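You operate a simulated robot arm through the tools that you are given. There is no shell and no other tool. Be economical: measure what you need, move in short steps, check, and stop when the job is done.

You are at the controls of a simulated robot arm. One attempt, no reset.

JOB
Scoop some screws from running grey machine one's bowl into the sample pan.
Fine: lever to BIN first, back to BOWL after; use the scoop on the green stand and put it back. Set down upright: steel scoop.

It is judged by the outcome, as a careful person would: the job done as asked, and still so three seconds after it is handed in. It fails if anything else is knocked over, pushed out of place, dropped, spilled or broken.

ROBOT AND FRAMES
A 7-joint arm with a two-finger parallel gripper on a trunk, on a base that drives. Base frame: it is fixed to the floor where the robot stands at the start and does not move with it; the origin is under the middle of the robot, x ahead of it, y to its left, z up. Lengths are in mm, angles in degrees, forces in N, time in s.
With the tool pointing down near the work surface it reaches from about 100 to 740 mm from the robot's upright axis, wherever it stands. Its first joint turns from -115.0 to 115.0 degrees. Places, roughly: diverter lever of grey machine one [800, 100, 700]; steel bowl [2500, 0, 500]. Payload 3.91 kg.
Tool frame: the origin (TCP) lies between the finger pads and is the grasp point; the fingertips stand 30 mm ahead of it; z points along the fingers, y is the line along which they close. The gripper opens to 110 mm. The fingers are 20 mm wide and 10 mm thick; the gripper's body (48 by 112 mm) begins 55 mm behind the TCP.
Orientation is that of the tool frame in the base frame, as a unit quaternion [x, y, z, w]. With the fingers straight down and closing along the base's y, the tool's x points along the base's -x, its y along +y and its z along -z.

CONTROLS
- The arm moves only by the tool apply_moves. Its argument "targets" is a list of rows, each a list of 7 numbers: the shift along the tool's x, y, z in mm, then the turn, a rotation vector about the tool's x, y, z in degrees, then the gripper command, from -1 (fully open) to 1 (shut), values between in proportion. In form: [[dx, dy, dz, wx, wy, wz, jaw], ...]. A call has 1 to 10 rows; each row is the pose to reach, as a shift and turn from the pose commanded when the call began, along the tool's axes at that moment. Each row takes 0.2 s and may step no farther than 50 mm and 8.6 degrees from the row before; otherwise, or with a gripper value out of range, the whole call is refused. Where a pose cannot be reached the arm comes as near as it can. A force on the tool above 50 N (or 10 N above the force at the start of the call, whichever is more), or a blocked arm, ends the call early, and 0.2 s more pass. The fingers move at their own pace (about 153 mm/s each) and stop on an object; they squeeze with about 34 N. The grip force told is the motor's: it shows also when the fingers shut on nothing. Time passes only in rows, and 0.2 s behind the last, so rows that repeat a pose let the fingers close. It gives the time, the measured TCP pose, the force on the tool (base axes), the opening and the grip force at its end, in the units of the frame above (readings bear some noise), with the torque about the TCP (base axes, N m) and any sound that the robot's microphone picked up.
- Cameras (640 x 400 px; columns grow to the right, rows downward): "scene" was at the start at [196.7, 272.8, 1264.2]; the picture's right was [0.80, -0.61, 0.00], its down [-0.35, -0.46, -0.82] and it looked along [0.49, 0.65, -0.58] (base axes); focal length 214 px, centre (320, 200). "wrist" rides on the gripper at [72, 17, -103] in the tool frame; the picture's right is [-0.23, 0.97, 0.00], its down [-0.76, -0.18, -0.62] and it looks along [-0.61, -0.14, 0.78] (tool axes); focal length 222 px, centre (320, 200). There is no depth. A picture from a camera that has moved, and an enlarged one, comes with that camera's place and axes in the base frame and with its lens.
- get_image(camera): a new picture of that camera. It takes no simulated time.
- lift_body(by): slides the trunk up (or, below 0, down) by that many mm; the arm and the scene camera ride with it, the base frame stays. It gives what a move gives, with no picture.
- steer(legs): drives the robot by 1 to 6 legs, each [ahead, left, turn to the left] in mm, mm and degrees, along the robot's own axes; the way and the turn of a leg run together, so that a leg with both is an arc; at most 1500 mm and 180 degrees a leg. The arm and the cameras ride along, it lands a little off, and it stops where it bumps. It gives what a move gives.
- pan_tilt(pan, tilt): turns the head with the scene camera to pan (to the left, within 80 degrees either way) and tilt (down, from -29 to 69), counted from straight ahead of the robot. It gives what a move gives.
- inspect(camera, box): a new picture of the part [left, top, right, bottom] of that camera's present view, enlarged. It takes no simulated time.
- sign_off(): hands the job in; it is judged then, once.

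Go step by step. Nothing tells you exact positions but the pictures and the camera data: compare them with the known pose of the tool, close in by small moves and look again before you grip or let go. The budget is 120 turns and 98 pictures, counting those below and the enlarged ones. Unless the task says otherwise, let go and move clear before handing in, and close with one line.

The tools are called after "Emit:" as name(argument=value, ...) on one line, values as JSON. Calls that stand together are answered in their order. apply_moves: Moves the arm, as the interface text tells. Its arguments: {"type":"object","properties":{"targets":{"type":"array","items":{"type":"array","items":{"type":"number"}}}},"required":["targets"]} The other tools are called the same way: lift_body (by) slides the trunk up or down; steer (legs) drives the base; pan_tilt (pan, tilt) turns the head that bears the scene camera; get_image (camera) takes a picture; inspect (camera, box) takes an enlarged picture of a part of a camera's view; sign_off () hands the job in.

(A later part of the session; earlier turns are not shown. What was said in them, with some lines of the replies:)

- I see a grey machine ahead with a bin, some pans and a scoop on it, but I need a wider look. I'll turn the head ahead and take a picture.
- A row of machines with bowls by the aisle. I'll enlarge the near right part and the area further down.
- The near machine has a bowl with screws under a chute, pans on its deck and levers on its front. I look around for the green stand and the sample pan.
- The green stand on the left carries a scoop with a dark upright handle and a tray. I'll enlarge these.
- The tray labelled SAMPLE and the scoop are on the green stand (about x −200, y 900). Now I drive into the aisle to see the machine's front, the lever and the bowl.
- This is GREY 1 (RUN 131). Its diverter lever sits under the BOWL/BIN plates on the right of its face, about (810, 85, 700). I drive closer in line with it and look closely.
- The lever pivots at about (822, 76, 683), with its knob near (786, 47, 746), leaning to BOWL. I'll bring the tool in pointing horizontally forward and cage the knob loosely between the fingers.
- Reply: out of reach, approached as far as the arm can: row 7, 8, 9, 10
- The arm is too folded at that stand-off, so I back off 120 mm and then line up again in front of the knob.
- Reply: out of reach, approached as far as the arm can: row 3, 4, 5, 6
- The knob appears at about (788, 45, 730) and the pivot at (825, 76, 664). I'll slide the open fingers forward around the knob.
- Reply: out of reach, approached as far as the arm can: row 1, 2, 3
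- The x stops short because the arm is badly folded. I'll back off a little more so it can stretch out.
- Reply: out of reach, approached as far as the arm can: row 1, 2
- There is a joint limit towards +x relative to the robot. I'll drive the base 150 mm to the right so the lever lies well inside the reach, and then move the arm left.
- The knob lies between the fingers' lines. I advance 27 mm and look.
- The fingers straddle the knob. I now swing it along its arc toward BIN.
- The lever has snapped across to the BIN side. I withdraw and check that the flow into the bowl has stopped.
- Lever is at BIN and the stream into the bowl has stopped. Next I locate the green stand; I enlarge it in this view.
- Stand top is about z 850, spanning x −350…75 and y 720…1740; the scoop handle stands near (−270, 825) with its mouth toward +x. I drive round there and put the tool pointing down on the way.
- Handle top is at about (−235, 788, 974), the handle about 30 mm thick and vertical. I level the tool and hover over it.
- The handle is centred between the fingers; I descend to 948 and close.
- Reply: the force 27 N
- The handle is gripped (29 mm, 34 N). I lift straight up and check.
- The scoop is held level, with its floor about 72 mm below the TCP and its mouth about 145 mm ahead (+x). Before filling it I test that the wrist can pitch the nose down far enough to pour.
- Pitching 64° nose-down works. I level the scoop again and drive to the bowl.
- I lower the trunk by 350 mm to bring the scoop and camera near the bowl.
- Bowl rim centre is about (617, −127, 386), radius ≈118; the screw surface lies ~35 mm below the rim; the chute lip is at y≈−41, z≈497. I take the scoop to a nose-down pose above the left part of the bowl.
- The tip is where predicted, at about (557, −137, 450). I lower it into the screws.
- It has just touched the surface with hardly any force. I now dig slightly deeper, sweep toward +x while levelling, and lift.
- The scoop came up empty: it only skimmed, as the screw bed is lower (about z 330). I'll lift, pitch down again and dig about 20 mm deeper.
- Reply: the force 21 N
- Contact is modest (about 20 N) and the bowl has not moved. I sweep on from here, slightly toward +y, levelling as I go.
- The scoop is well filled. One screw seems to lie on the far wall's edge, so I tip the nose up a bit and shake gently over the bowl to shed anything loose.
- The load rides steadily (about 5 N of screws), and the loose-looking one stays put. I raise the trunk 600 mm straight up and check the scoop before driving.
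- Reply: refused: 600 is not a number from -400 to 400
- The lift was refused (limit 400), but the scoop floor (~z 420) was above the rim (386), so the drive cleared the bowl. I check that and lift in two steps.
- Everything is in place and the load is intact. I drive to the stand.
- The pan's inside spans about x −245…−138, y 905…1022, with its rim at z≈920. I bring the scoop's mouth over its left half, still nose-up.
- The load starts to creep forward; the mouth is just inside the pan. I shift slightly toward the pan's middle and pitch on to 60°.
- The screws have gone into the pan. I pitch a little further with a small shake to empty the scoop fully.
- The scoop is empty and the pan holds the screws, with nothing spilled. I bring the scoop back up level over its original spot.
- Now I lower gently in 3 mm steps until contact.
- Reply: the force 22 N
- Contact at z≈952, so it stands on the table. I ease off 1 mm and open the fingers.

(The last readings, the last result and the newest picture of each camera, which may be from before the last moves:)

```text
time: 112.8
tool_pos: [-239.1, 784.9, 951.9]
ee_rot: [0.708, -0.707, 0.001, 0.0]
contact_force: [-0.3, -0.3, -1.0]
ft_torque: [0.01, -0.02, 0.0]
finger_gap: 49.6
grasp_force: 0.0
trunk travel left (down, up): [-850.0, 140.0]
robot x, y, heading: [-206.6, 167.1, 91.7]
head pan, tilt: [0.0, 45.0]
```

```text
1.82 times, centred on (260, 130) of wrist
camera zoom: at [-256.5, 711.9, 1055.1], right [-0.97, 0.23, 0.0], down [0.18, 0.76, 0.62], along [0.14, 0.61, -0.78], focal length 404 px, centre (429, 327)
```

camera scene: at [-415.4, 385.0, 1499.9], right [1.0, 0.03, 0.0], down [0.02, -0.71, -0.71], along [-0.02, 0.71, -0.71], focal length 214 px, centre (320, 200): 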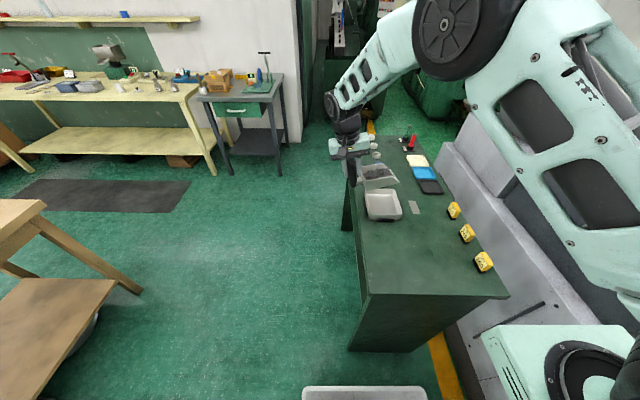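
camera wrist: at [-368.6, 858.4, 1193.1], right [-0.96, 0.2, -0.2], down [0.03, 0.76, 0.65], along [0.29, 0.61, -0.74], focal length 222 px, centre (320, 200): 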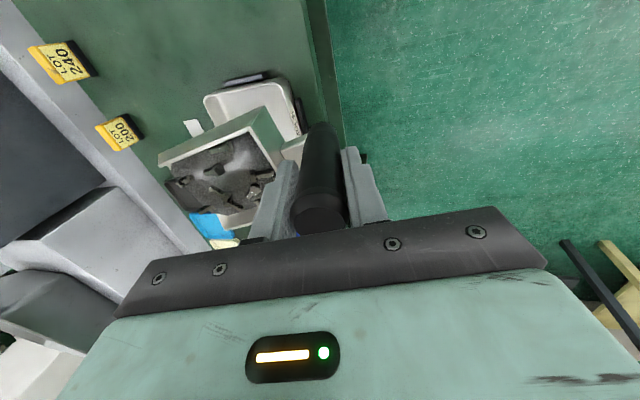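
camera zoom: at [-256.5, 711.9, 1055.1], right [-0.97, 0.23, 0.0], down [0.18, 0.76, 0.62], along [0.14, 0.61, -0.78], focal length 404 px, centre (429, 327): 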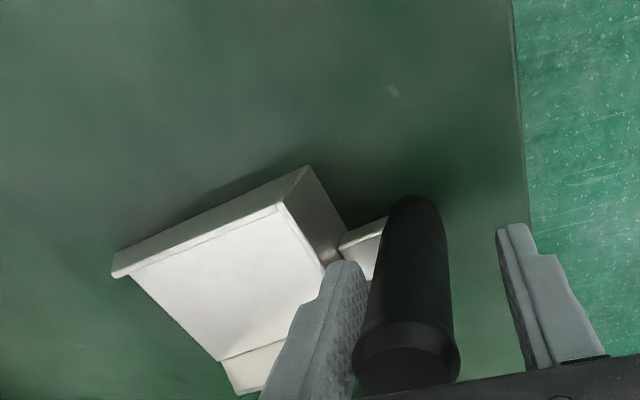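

The scoop stands free and upright. I withdraw straight up.

Emit:
apply_moves(targets=[[0, -3, 0, 0, 0, 0, 0.1], [0, -3, -15, 0, 0, 0, 0.1], [0, -3, -40, 0, 0, 0, 0.1], [0, -3, -80, 0, 0, 0, 0.1], [0, -3, -130, 0, 0, 0, 0.1], [0, -3, -175, 0, 0, 0, 0.1]])

Emit:
inspect(camera="scene", box=[330, 130, 500, 280])

```text
time: 114.2
tool_pos: [-234.6, 786.4, 1128.1]
ee_rot: [0.708, -0.706, -0.001, 0.0]
contact_force: [0.3, 1.5, -0.2]
ft_torque: [-0.03, 0.0, 0.01]
finger_gap: 49.4
grasp_force: 0.1
trunk travel left (down, up): [-850.0, 140.0]
robot x, y, heading: [-206.6, 164.8, 91.8]
head pan, tilt: [0.0, 45.0]
```

```text
2.67 times, centred on (415, 205) of scene
camera zoom: at [-415.5, 385.2, 1499.8], right [1.0, 0.03, 0.0], down [0.02, -0.71, -0.71], along [-0.02, 0.71, -0.71], focal length 572 px, centre (67, 187)
```

zoom: 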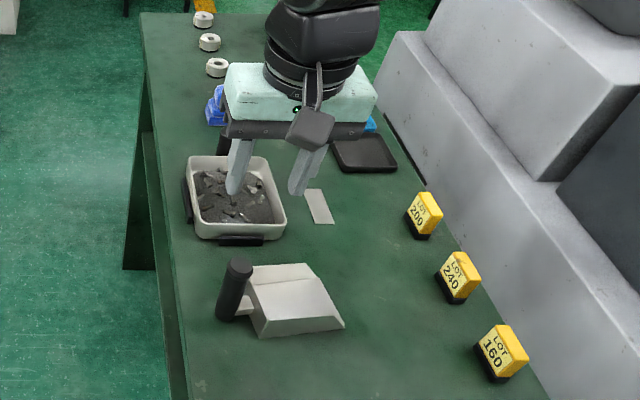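

Scoop and sample pan are fine. Next I go back to the lever: drive out, lower the trunk to its first height, and strafe across.

Emit:
steer(legs=[[0, 0, -1.7], [-1265, 0, 0], [0, -1163, 0]])

Emit:
lift_body(by=-250)

```text
time: 126.6
tool_pos: [966.9, -469.5, 1128.4]
ee_rot: [-0.698, 0.716, 0.0, 0.0]
contact_force: [0.2, 0.3, 0.7]
ft_torque: [0.02, -0.01, 0.0]
finger_gap: 49.4
grasp_force: 0.1
trunk travel left (down, up): [-850.0, 140.0]
robot x, y, heading: [978.0, -1088.4, 90.2]
head pan, tilt: [0.0, 45.0]
```

```text
time: 129.1
tool_pos: [967.4, -468.9, 878.4]
ee_rot: [-0.697, 0.717, 0.0, 0.001]
contact_force: [0.4, -0.2, -0.9]
ft_torque: [0.0, 0.03, -0.02]
finger_gap: 49.3
grasp_force: 0.0
trunk travel left (down, up): [-600.0, 390.0]
robot x, y, heading: [977.9, -1085.6, 90.0]
head pan, tilt: [0.0, 45.0]
```

Emit:
apply_moves(targets=[[-19, 10.5, 15, 0, -8.5, 0, 0], [-39, 21, 30, 0, -17, 0, 0], [-58, 31.5, 45, 0, -25.5, 0, 0], [-78, 42, 60, 0, -34, 0, 0], [-97, 52.5, 75, 0, -42.5, 0, 0], [-116, 63, 90, 0, -51, 0, 0], [-136, 73.5, 105, 0, -59.5, 0, 0], [-155, 84, 120, 0, -68, 0, 0], [-175, 94.5, 135, 0, -76.5, 0, 0], [-194, 105, 150, 0, -85, 0, 0]])

Emit:
apply_moves(targets=[[0, 0, 0, 0, -5, 0, 0]])

```text
time: 131.3
tool_pos: [867.5, -271.2, 727.2]
ee_rot: [-0.514, 0.527, 0.472, 0.485]
contact_force: [0.0, -0.6, -0.3]
ft_torque: [-0.01, -0.02, 0.0]
finger_gap: 55.0
grasp_force: 0.1
trunk travel left (down, up): [-600.0, 390.0]
robot x, y, heading: [976.1, -1087.3, 90.4]
head pan, tilt: [0.0, 45.0]
```

```text
time: 131.7
tool_pos: [867.6, -271.7, 728.0]
ee_rot: [-0.493, 0.507, 0.493, 0.507]
contact_force: [-0.2, -0.3, -0.2]
ft_torque: [0.02, -0.04, -0.03]
finger_gap: 54.9
grasp_force: 0.0
trunk travel left (down, up): [-600.0, 390.0]
robot x, y, heading: [978.6, -1086.0, 90.2]
head pan, tilt: [0.0, 45.0]
```

Emit:
steer(legs=[[185, 0, 0]])

Emit:
get_image(camera="wrist")

```text
time: 133.3
tool_pos: [873.9, -84.8, 726.3]
ee_rot: [-0.491, 0.509, 0.492, 0.508]
contact_force: [-0.7, 0.8, 0.2]
ft_torque: [-0.04, -0.02, 0.0]
finger_gap: 55.1
grasp_force: 0.1
trunk travel left (down, up): [-600.0, 390.0]
robot x, y, heading: [980.5, -899.1, 89.6]
head pan, tilt: [0.0, 45.0]
```

```text
22 pictures are left
camera wrist: at [852.5, -187.6, 655.5], right [-0.97, 0.03, 0.23], down [0.16, -0.63, 0.76], along [0.17, 0.78, 0.61], focal length 222 px, centre (320, 200)
```

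wrist: 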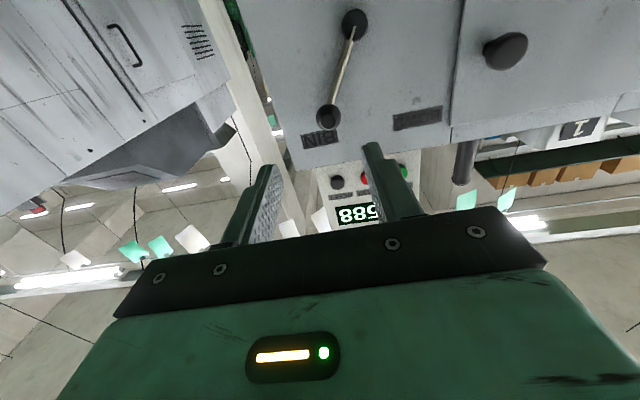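

The knob is at about (869, 47, 730). I advance around it.

Emit:
apply_moves(targets=[[-2, 5, 40, 0, 0, 0, 0], [-4, 8, 75, 0, 0, 0, 0], [-4, 9, 95, 0, 0, 0, 0], [-4, 9, 114, 0, 0, 0, 0]])

Emit:
get_image(camera="wrist")

```text
time: 134.3
tool_pos: [868.7, 28.7, 729.3]
ee_rot: [-0.491, 0.509, 0.492, 0.508]
contact_force: [-0.4, 2.0, 0.4]
ft_torque: [0.04, 0.0, -0.02]
finger_gap: 55.1
grasp_force: 0.0
trunk travel left (down, up): [-600.0, 390.0]
robot x, y, heading: [980.1, -900.0, 89.7]
head pan, tilt: [0.0, 45.0]
```

```text
21 pictures are left
camera wrist: at [847.4, -74.6, 658.0], right [-0.97, 0.03, 0.23], down [0.16, -0.63, 0.76], along [0.17, 0.78, 0.61], focal length 222 px, centre (320, 200)
```

wrist: 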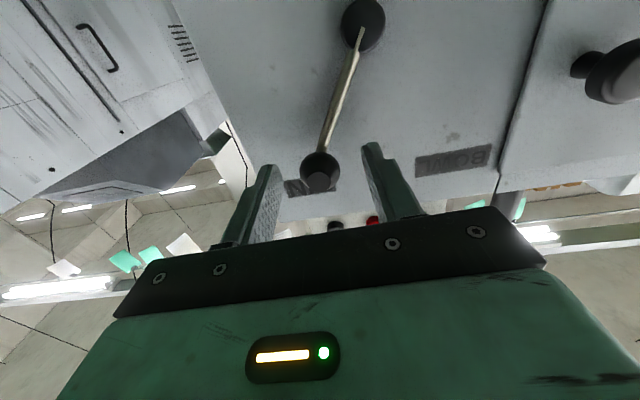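

Emit:
apply_moves(targets=[[-2, 14, 0, 0, 0, 0, 0], [-5, 26, -1, 0, 0, 0, 0], [-8, 38, -1, 0, 0, 0, 0], [-9, 50, -2, 0, 0, 0, 0], [-8, 60, -2, 0, 0, 0, 0], [-5, 70, -3, 0, 0, 0, 0], [0, 80, -3, 0, 0, 0, 0]])

Emit:
get_image(camera="wrist")

```text
time: 135.9
tool_pos: [787.5, 29.4, 731.7]
ee_rot: [-0.491, 0.508, 0.492, 0.508]
contact_force: [-0.2, -0.6, 0.2]
ft_torque: [0.0, 0.01, 0.03]
finger_gap: 54.8
grasp_force: 0.0
trunk travel left (down, up): [-600.0, 390.0]
robot x, y, heading: [979.5, -898.3, 89.5]
head pan, tilt: [0.0, 45.0]
```

```text
20 pictures are left
camera wrist: at [766.5, -74.0, 659.8], right [-0.97, 0.03, 0.23], down [0.16, -0.63, 0.76], along [0.17, 0.78, 0.61], focal length 222 px, centre (320, 200)
```

wrist: 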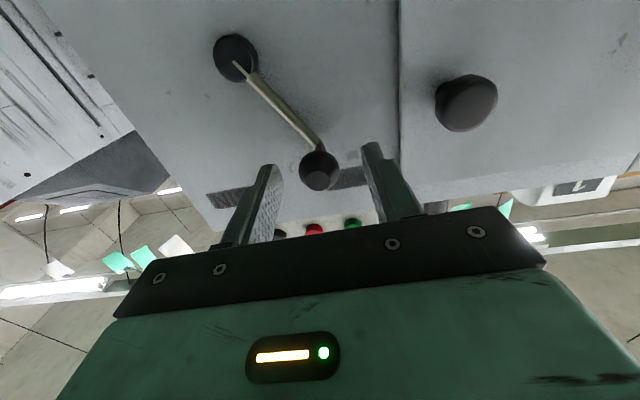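

The lever is back at BOWL. I withdraw and check the flow and the surroundings.

Emit:
apply_moves(targets=[[0, 0, -40, 0, 0, 0, 0], [0, 0, -80, 0, 0, 0, 0], [0, 0, -120, 0, 0, 0, 0]])

Emit:
steer(legs=[[-250, 0, 0]])

Emit:
pan_tilt(pan=12, tilt=35)

Emit:
inspect(camera="scene", box=[200, 40, 440, 300])

Emit:
inspect(camera="wrist", box=[200, 0, 520, 200])

```text
time: 136.7
tool_pos: [788.1, -90.9, 733.0]
ee_rot: [-0.492, 0.508, 0.492, 0.508]
contact_force: [0.9, -0.3, -0.5]
ft_torque: [0.04, -0.02, -0.01]
finger_gap: 54.8
grasp_force: 0.1
trunk travel left (down, up): [-600.0, 390.0]
robot x, y, heading: [979.6, -897.3, 89.7]
head pan, tilt: [0.0, 45.0]
```

```text
time: 138.5
tool_pos: [786.9, -344.8, 734.0]
ee_rot: [-0.491, 0.509, 0.49, 0.509]
contact_force: [0.2, 0.9, -0.4]
ft_torque: [-0.01, -0.01, 0.01]
finger_gap: 55.0
grasp_force: 0.0
trunk travel left (down, up): [-600.0, 390.0]
robot x, y, heading: [979.8, -1150.8, 89.6]
head pan, tilt: [0.0, 45.0]
```

```text
time: 139.2
tool_pos: [786.8, -345.3, 734.4]
ee_rot: [-0.491, 0.509, 0.491, 0.509]
contact_force: [0.2, 1.1, 0.0]
ft_torque: [0.02, 0.01, -0.01]
finger_gap: 54.9
grasp_force: 0.1
trunk travel left (down, up): [-600.0, 390.0]
robot x, y, heading: [983.0, -1156.4, 89.3]
head pan, tilt: [12.0, 35.0]
```

```text
1.54 times, centred on (320, 170) of scene
camera zoom: at [758.9, -926.3, 1264.7], right [0.98, 0.2, 0.0], down [0.11, -0.56, -0.82], along [-0.16, 0.8, -0.57], focal length 330 px, centre (320, 246)
```

zoom: 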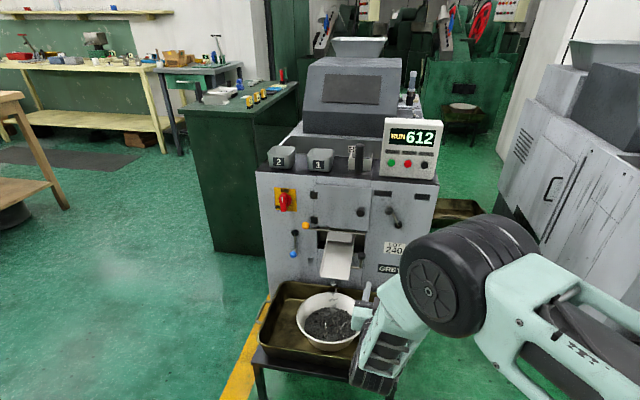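

```text
2.00 times, centred on (360, 100) of wrist
camera zoom: at [765.8, -447.9, 661.5], right [-0.97, 0.04, 0.23], down [0.16, -0.63, 0.76], along [0.17, 0.78, 0.61], focal length 444 px, centre (240, 400)
```

zoom: 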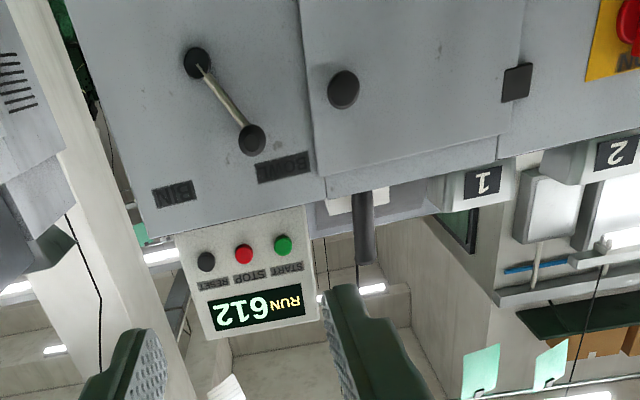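

The lever stands at BOWL, screws fall into the bowl again, the machine is still running, and the arm is clear. I hand the job in.

Emit:
sign_off()

```text
The job is handed in.
```

I scooped screws from GREY 1's bowl into the sample pan. The steel scoop is back upright on the green stand and the lever is back at BOWL. I saw no spills, and nothing looked out of place in the last pictures.
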